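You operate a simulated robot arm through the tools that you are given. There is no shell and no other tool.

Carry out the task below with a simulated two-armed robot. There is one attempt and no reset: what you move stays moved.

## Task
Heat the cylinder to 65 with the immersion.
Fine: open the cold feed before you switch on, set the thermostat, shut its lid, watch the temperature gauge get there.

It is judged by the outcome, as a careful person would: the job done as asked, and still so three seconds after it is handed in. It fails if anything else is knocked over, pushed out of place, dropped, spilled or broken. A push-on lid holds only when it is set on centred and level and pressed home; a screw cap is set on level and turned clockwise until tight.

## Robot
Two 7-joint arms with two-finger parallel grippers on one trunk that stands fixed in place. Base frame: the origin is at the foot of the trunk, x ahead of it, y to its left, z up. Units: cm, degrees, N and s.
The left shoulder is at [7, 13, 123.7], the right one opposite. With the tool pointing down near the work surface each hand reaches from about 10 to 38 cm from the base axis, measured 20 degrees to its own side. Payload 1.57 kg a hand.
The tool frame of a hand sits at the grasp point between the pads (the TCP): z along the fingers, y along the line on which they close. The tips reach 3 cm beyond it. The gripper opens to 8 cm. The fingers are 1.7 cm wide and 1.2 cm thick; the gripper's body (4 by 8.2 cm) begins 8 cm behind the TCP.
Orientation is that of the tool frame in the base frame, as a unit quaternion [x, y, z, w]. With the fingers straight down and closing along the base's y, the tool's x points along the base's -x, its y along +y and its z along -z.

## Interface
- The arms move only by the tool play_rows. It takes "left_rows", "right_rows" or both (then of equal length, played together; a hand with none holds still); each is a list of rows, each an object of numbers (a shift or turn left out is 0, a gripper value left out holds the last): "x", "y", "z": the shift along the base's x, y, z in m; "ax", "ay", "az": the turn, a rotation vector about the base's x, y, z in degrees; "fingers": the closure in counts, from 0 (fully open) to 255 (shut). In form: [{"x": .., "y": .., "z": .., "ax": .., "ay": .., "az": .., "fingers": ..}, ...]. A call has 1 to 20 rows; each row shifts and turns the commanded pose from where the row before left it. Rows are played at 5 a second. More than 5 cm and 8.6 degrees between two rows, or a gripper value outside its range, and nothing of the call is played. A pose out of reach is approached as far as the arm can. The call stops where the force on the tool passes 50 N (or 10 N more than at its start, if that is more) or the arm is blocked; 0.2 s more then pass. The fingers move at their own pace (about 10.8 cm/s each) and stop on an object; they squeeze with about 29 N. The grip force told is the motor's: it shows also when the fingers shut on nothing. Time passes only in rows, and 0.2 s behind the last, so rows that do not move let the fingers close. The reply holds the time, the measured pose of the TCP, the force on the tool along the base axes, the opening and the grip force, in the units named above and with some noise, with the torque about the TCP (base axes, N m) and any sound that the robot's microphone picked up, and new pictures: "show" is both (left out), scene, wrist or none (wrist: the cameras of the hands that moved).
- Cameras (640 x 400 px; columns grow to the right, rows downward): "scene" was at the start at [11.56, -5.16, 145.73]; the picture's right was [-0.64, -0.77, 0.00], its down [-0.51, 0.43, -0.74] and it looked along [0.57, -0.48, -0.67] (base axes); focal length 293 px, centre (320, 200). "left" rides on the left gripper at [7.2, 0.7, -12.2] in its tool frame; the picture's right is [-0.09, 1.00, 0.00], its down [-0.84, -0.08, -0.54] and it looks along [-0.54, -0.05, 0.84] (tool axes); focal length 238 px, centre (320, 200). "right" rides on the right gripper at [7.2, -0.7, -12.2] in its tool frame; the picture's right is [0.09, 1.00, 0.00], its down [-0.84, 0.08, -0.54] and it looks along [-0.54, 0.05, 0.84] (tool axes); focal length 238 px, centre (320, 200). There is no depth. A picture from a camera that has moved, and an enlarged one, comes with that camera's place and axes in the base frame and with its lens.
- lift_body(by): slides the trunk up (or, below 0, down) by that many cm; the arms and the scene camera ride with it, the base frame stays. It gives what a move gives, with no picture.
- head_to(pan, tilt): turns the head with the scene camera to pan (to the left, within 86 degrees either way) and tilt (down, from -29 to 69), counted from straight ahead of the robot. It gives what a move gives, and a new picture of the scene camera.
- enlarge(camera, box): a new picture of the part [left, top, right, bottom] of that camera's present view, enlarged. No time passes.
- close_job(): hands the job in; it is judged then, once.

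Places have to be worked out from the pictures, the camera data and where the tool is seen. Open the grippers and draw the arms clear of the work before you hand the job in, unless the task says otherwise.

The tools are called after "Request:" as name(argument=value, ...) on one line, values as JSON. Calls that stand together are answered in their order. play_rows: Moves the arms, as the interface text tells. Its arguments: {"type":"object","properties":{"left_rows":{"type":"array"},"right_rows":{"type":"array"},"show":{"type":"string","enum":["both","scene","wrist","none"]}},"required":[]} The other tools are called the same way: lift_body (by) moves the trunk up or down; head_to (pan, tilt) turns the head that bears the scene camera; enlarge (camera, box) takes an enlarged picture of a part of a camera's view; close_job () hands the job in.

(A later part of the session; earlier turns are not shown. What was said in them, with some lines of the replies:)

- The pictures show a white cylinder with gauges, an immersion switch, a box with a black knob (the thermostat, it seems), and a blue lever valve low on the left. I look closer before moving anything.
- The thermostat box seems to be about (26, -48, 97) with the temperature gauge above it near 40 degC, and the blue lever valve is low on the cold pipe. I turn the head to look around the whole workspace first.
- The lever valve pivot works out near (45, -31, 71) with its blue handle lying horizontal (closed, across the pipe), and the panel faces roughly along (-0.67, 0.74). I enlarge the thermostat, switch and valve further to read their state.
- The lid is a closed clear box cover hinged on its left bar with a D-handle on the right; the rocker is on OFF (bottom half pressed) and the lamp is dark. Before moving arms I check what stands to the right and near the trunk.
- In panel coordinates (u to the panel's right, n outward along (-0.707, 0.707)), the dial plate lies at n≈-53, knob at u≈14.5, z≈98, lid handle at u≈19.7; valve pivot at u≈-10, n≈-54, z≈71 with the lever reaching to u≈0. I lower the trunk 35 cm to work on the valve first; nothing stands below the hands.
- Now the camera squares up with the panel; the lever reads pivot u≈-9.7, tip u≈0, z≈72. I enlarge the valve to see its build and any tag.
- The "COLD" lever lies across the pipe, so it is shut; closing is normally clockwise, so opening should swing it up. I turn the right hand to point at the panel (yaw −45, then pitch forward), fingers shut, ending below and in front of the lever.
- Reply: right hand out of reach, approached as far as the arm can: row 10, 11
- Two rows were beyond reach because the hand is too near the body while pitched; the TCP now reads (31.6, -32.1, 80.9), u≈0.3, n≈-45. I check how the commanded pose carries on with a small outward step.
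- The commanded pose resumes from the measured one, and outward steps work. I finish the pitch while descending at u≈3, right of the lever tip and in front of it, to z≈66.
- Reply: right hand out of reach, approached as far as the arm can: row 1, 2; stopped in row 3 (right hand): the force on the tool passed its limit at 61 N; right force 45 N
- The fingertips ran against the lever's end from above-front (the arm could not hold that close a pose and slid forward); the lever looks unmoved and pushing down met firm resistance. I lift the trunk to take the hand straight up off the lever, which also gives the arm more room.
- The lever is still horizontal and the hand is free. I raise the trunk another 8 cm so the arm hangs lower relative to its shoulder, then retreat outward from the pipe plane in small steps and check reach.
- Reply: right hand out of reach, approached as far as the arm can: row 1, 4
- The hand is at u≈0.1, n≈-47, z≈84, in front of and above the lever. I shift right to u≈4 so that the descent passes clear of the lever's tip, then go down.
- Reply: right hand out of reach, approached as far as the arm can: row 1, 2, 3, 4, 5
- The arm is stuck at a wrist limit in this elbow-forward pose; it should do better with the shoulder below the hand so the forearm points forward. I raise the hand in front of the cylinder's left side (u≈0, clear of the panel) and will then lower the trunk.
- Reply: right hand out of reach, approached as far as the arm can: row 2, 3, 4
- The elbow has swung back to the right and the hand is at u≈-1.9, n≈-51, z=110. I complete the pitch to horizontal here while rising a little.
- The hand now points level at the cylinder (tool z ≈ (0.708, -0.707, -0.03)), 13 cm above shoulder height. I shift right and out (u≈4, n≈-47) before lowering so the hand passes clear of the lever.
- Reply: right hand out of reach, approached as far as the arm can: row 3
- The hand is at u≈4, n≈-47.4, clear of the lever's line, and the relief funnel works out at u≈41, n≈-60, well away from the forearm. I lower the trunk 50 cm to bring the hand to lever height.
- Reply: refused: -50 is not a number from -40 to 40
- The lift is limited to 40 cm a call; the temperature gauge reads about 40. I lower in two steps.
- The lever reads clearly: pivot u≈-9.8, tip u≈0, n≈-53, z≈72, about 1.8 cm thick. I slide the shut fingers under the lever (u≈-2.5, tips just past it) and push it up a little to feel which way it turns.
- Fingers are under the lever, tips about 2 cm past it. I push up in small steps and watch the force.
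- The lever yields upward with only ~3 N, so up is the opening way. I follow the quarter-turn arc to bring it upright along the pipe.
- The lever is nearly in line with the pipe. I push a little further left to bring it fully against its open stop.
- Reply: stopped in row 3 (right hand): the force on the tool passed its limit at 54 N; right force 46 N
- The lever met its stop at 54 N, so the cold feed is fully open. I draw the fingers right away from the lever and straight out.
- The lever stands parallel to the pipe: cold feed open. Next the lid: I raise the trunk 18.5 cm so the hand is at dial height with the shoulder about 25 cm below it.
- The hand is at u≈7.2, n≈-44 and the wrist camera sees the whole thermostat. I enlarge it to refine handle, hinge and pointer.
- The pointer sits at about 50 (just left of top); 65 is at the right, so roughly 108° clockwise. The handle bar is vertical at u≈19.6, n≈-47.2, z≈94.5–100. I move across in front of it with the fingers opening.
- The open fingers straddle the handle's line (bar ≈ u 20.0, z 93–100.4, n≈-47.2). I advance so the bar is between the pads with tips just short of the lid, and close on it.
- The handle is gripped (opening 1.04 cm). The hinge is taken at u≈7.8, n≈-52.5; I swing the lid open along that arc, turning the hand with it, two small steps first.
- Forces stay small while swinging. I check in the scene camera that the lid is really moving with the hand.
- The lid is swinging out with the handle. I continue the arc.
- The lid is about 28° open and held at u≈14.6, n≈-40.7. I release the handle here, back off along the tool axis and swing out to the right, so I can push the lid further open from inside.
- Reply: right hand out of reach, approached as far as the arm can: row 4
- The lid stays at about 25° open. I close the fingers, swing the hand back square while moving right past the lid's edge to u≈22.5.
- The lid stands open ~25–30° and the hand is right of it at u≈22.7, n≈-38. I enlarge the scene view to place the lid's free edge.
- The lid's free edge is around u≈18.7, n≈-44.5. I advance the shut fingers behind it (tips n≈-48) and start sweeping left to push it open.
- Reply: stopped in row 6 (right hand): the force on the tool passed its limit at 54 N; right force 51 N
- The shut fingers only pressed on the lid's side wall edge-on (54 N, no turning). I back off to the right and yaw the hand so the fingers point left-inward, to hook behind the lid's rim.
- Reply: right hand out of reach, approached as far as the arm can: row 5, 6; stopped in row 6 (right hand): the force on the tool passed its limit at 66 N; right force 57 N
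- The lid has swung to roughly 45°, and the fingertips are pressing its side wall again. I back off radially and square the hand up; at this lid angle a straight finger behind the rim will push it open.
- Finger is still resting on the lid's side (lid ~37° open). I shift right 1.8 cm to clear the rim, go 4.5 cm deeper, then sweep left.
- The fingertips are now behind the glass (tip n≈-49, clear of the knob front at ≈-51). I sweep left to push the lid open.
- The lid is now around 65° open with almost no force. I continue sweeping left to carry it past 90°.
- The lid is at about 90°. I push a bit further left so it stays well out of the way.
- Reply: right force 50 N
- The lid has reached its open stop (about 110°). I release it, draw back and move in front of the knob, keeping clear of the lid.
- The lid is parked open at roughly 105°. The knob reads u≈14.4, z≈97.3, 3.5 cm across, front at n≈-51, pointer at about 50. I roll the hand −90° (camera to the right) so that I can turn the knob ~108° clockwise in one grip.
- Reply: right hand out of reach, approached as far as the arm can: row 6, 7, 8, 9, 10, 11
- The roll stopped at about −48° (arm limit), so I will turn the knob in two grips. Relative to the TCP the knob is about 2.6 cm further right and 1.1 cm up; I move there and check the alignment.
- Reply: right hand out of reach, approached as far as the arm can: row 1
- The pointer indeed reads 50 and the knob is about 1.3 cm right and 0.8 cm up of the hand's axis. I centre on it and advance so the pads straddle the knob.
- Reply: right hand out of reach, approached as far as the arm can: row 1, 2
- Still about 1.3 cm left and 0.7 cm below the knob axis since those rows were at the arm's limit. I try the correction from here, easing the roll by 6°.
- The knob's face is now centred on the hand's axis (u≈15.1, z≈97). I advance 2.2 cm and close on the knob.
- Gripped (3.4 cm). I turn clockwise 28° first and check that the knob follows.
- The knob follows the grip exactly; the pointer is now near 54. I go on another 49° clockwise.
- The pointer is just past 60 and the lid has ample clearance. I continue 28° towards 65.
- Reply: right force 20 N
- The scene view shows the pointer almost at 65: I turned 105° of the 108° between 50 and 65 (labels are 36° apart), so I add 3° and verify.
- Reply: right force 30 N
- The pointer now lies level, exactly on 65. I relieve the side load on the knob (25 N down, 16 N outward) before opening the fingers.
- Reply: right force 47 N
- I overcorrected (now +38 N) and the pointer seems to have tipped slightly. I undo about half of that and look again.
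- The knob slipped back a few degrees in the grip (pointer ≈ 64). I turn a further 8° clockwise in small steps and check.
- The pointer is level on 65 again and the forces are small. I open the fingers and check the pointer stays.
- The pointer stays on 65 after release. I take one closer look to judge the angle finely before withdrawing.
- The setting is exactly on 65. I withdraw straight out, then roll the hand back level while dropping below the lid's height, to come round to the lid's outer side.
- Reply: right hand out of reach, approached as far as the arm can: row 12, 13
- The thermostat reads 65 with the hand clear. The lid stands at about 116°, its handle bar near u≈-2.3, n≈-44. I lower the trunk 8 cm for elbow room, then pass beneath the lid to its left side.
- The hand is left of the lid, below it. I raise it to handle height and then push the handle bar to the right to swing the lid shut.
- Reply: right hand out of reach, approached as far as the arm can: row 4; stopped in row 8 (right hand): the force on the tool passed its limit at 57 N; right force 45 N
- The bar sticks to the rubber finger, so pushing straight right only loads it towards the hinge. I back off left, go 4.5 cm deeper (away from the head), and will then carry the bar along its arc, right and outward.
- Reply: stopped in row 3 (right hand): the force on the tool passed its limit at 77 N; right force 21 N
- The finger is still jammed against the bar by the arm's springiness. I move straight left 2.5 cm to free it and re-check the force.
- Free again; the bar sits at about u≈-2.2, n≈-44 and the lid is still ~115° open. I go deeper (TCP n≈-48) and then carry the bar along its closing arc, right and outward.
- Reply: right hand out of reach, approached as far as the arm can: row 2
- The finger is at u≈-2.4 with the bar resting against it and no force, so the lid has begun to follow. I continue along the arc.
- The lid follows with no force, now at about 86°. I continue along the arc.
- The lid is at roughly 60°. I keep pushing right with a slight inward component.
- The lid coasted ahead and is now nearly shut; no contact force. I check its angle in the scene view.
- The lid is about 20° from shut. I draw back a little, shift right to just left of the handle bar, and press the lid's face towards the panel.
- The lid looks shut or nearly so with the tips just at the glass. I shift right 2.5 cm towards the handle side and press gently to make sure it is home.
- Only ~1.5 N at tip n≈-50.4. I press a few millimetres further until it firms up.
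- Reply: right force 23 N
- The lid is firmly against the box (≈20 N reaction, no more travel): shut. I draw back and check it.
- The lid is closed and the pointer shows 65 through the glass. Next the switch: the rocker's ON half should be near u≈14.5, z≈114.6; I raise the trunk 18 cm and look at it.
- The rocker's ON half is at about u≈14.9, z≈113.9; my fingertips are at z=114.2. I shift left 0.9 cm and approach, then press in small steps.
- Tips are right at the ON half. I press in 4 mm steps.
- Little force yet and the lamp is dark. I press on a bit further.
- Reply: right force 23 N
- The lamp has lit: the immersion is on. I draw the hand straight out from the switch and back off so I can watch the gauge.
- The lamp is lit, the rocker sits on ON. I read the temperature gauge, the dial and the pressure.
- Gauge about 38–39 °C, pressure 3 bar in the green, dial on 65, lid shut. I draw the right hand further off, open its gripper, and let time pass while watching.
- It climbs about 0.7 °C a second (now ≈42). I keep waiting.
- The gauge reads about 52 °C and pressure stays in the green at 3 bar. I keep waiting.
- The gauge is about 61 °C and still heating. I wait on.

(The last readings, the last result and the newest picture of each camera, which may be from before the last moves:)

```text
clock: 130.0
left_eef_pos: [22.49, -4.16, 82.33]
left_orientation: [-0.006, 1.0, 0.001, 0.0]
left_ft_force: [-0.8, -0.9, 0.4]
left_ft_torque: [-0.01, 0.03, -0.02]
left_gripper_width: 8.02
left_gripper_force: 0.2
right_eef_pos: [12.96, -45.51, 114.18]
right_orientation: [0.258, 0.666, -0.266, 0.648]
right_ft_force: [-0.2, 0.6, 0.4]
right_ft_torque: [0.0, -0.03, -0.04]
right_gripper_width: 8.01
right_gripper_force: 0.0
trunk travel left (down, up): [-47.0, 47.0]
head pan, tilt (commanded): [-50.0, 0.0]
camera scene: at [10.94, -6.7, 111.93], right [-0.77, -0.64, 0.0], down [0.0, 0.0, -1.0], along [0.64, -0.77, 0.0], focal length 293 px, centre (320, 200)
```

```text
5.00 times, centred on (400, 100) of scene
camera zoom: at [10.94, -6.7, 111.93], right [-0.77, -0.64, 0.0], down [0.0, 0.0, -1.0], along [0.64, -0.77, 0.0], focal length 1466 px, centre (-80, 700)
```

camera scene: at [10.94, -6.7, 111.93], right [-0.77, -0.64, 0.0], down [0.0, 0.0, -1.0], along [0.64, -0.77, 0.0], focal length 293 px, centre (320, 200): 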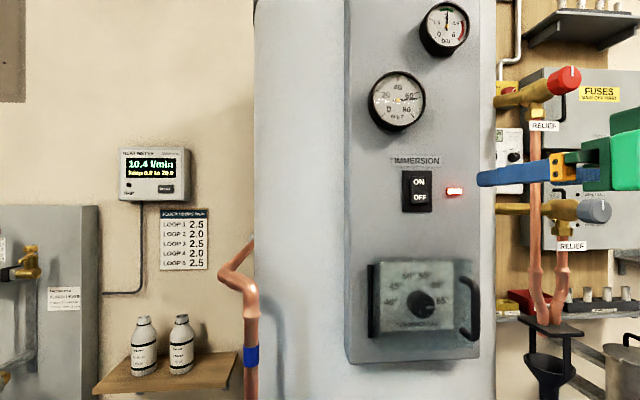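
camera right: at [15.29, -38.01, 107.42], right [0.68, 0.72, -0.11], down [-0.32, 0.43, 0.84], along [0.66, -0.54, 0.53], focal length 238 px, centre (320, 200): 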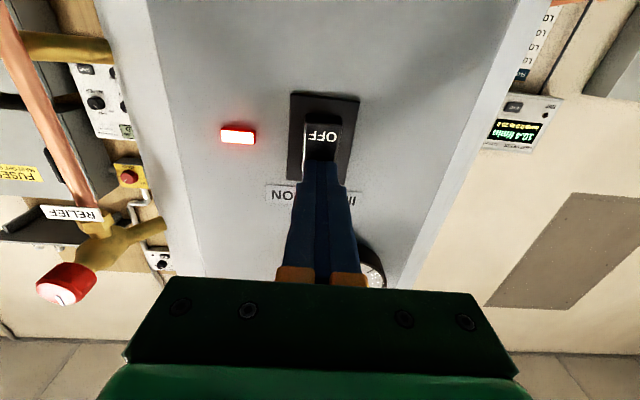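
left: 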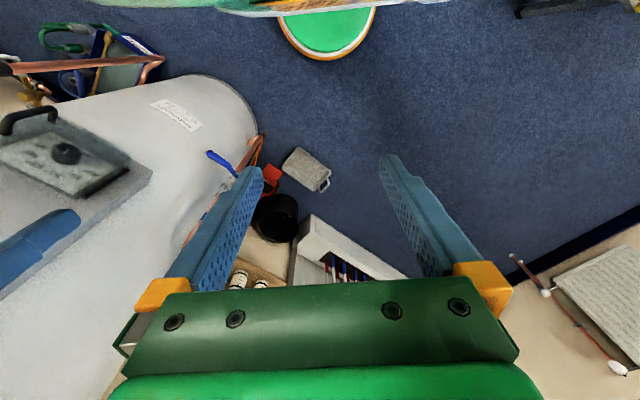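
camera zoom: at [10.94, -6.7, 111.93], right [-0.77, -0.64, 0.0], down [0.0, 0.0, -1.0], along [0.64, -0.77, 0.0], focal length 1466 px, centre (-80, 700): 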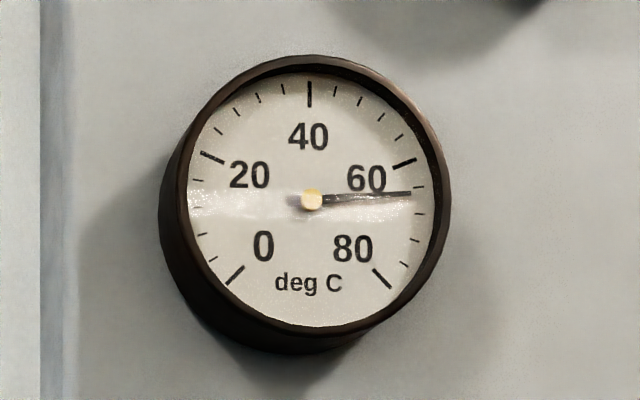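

The needle has settled just past the 64 tick (ticks are 4° apart), i.e. about 65, and it did not change over the last 4 s, so the thermostat is holding. I look closer to confirm.

Request:
enlarge(camera="scene", box=[385, 80, 425, 115])

Request:
enlarge(camera="scene", box=[400, 160, 500, 360])

```text
11.43 times, centred on (405, 98) of scene
camera zoom: at [10.94, -6.7, 111.93], right [-0.77, -0.64, 0.0], down [0.0, 0.0, -1.0], along [0.64, -0.77, 0.0], focal length 3351 px, centre (-651, 1371)
```

zoom: 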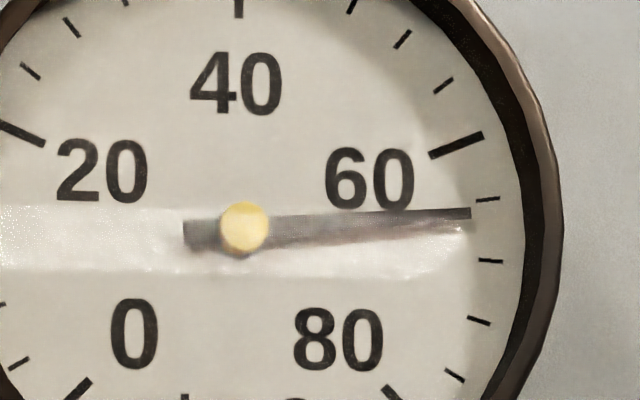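

```text
2.00 times, centred on (450, 260) of scene
camera zoom: at [10.94, -6.7, 111.93], right [-0.77, -0.64, 0.0], down [0.0, 0.0, -1.0], along [0.64, -0.77, 0.0], focal length 586 px, centre (60, 80)
```

zoom: 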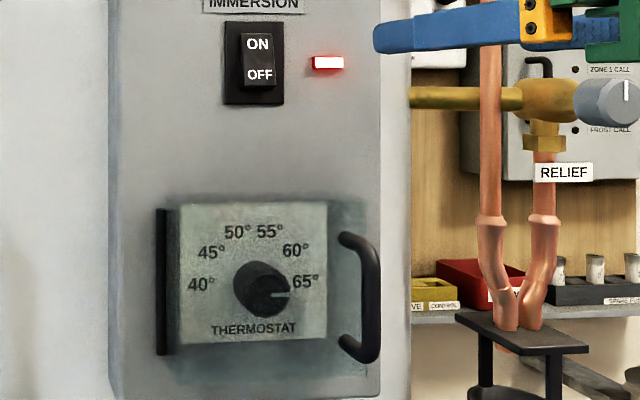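

The gauge shows 65, the thermostat holds it, lid shut, switch on. I draw the right hand further back and take a last look at the valve and surroundings.

Request:
play_rows(right_rows=[{"x": -0.015, "y": 0.01}, {"x": -0.015, "y": 0.01}, {"x": -0.01, "y": 0.005}], show="none")

Request:
head_to(pan=-45, tilt=30)

Request:
enlarge(camera="scene", box=[230, 100, 530, 300])

```text
clock: 130.8
left_eef_pos: [22.47, -4.1, 82.46]
left_orientation: [-0.005, 1.0, 0.0, 0.0]
left_ft_force: [-1.1, 0.0, 0.2]
left_ft_torque: [0.0, 0.0, -0.02]
left_gripper_width: 8.01
left_gripper_force: 0.0
right_eef_pos: [8.94, -43.09, 114.12]
right_orientation: [0.257, 0.666, -0.265, 0.648]
right_ft_force: [0.0, -0.6, 0.2]
right_ft_torque: [0.01, -0.01, 0.03]
right_gripper_width: 8.0
right_gripper_force: 0.0
trunk travel left (down, up): [-47.0, 47.0]
head pan, tilt (commanded): [-50.0, 0.0]
```

```text
clock: 131.7
left_eef_pos: [22.46, -3.97, 82.39]
left_orientation: [-0.005, 1.0, 0.0, 0.0]
left_ft_force: [-0.5, 0.0, 0.7]
left_ft_torque: [0.02, 0.01, -0.03]
left_gripper_width: 8.01
left_gripper_force: 0.1
right_eef_pos: [9.02, -43.05, 114.21]
right_orientation: [0.258, 0.666, -0.265, 0.648]
right_ft_force: [0.1, 0.1, -0.1]
right_ft_torque: [-0.01, 0.0, 0.02]
right_gripper_width: 8.01
right_gripper_force: 0.0
trunk travel left (down, up): [-47.0, 47.0]
head pan, tilt (commanded): [-45.0, 30.0]
camera scene: at [11.55, -6.2, 107.1], right [-0.71, -0.71, 0.0], down [-0.35, 0.35, -0.87], along [0.61, -0.61, -0.5], focal length 293 px, centre (320, 200)
```

scene: 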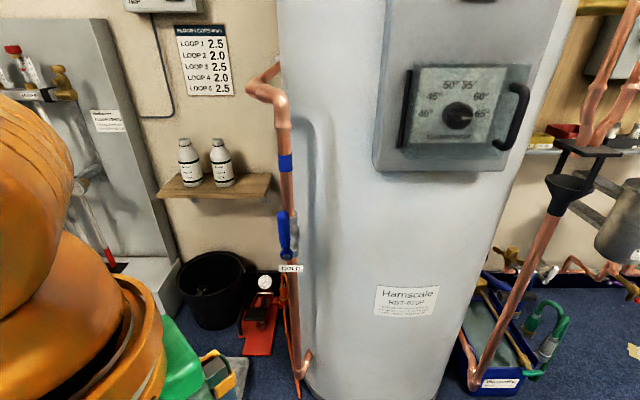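

```text
2.00 times, centred on (380, 200) of scene
camera zoom: at [11.55, -6.2, 107.1], right [-0.71, -0.71, 0.0], down [-0.35, 0.35, -0.87], along [0.61, -0.61, -0.5], focal length 586 px, centre (200, 200)
```

zoom: 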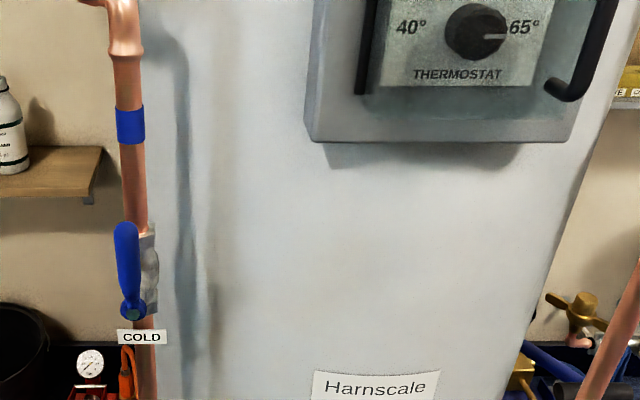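

Lever upright (cold feed open), lid shut, nothing disturbed. One last look at the gauge and lamp before handing in.

Request:
head_to(pan=-50, tilt=0)

Request:
enlarge(camera="scene", box=[360, 60, 480, 220])

```text
clock: 132.7
left_eef_pos: [22.59, -4.14, 82.35]
left_orientation: [-0.006, 1.0, 0.0, 0.0]
left_ft_force: [0.1, -0.2, 0.1]
left_ft_torque: [0.01, -0.03, 0.01]
left_gripper_width: 7.98
left_gripper_force: 0.1
right_eef_pos: [8.85, -42.98, 114.21]
right_orientation: [0.257, 0.666, -0.265, 0.648]
right_ft_force: [-0.3, -0.9, -0.8]
right_ft_torque: [-0.01, 0.05, 0.01]
right_gripper_width: 7.98
right_gripper_force: 0.2
trunk travel left (down, up): [-47.0, 47.0]
head pan, tilt (commanded): [-50.0, 0.0]
camera scene: at [10.94, -6.7, 111.92], right [-0.77, -0.64, 0.0], down [0.0, 0.0, -1.0], along [0.64, -0.77, 0.0], focal length 293 px, centre (320, 200)
```

scene: 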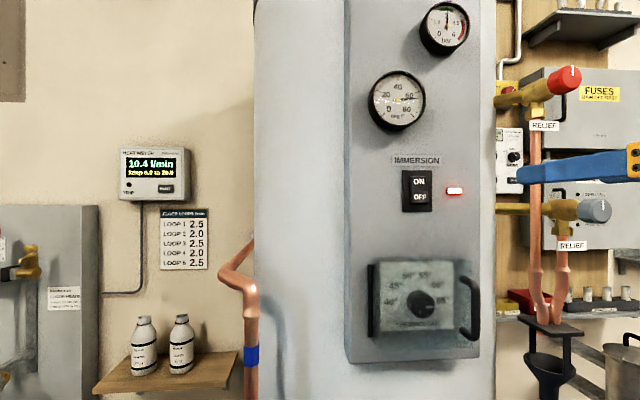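

```text
2.50 times, centred on (420, 140) of scene
camera zoom: at [10.94, -6.7, 111.92], right [-0.77, -0.64, 0.0], down [0.0, 0.0, -1.0], along [0.64, -0.77, 0.0], focal length 733 px, centre (70, 350)
```

zoom: 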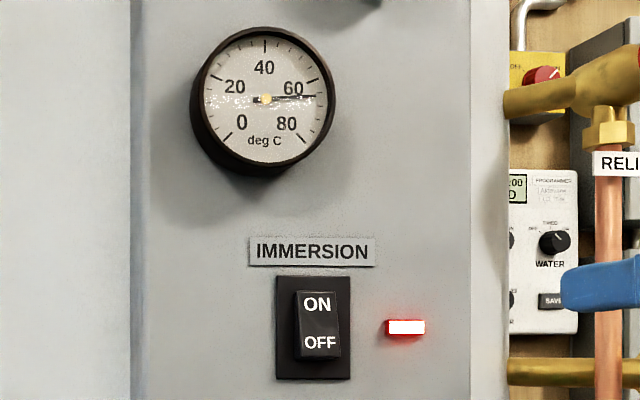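

The gauge holds at 65, the immersion is on, the lid is shut, the cold feed is open, and both grippers are open and clear. I hand the job in.

Request:
close_job()

```text
The job is handed in.
```

The cylinder is at 65 on the immersion. When I handed in, the gauge read about 65 and hadn't moved over the last few seconds of heating, so the thermostat is holding it.

- **Cold feed:** I opened this first. The lever now stands in line with the pipe, against its stop.
- **Thermostat:** turned from 50 to 65. The knob slipped back a few degrees in the grip, so I turned it on again and checked the pointer was level on 65.
- **Lid:** shut and pressed until it met the box.
- **Immersion:** switched on last, after setting the thermostat and shutting the lid. It is still on and the red lamp is lit.
- **Pressure:** the gauge stayed at about 3 bar, in the green, while it heated.

A few of my moves pressed harder than I meant, up to about 77 N on the lid handle and 66 N on the edge of the lid. I saw no damage, and nothing was knocked over or moved out of place. Both grippers are open and the arms are clear.
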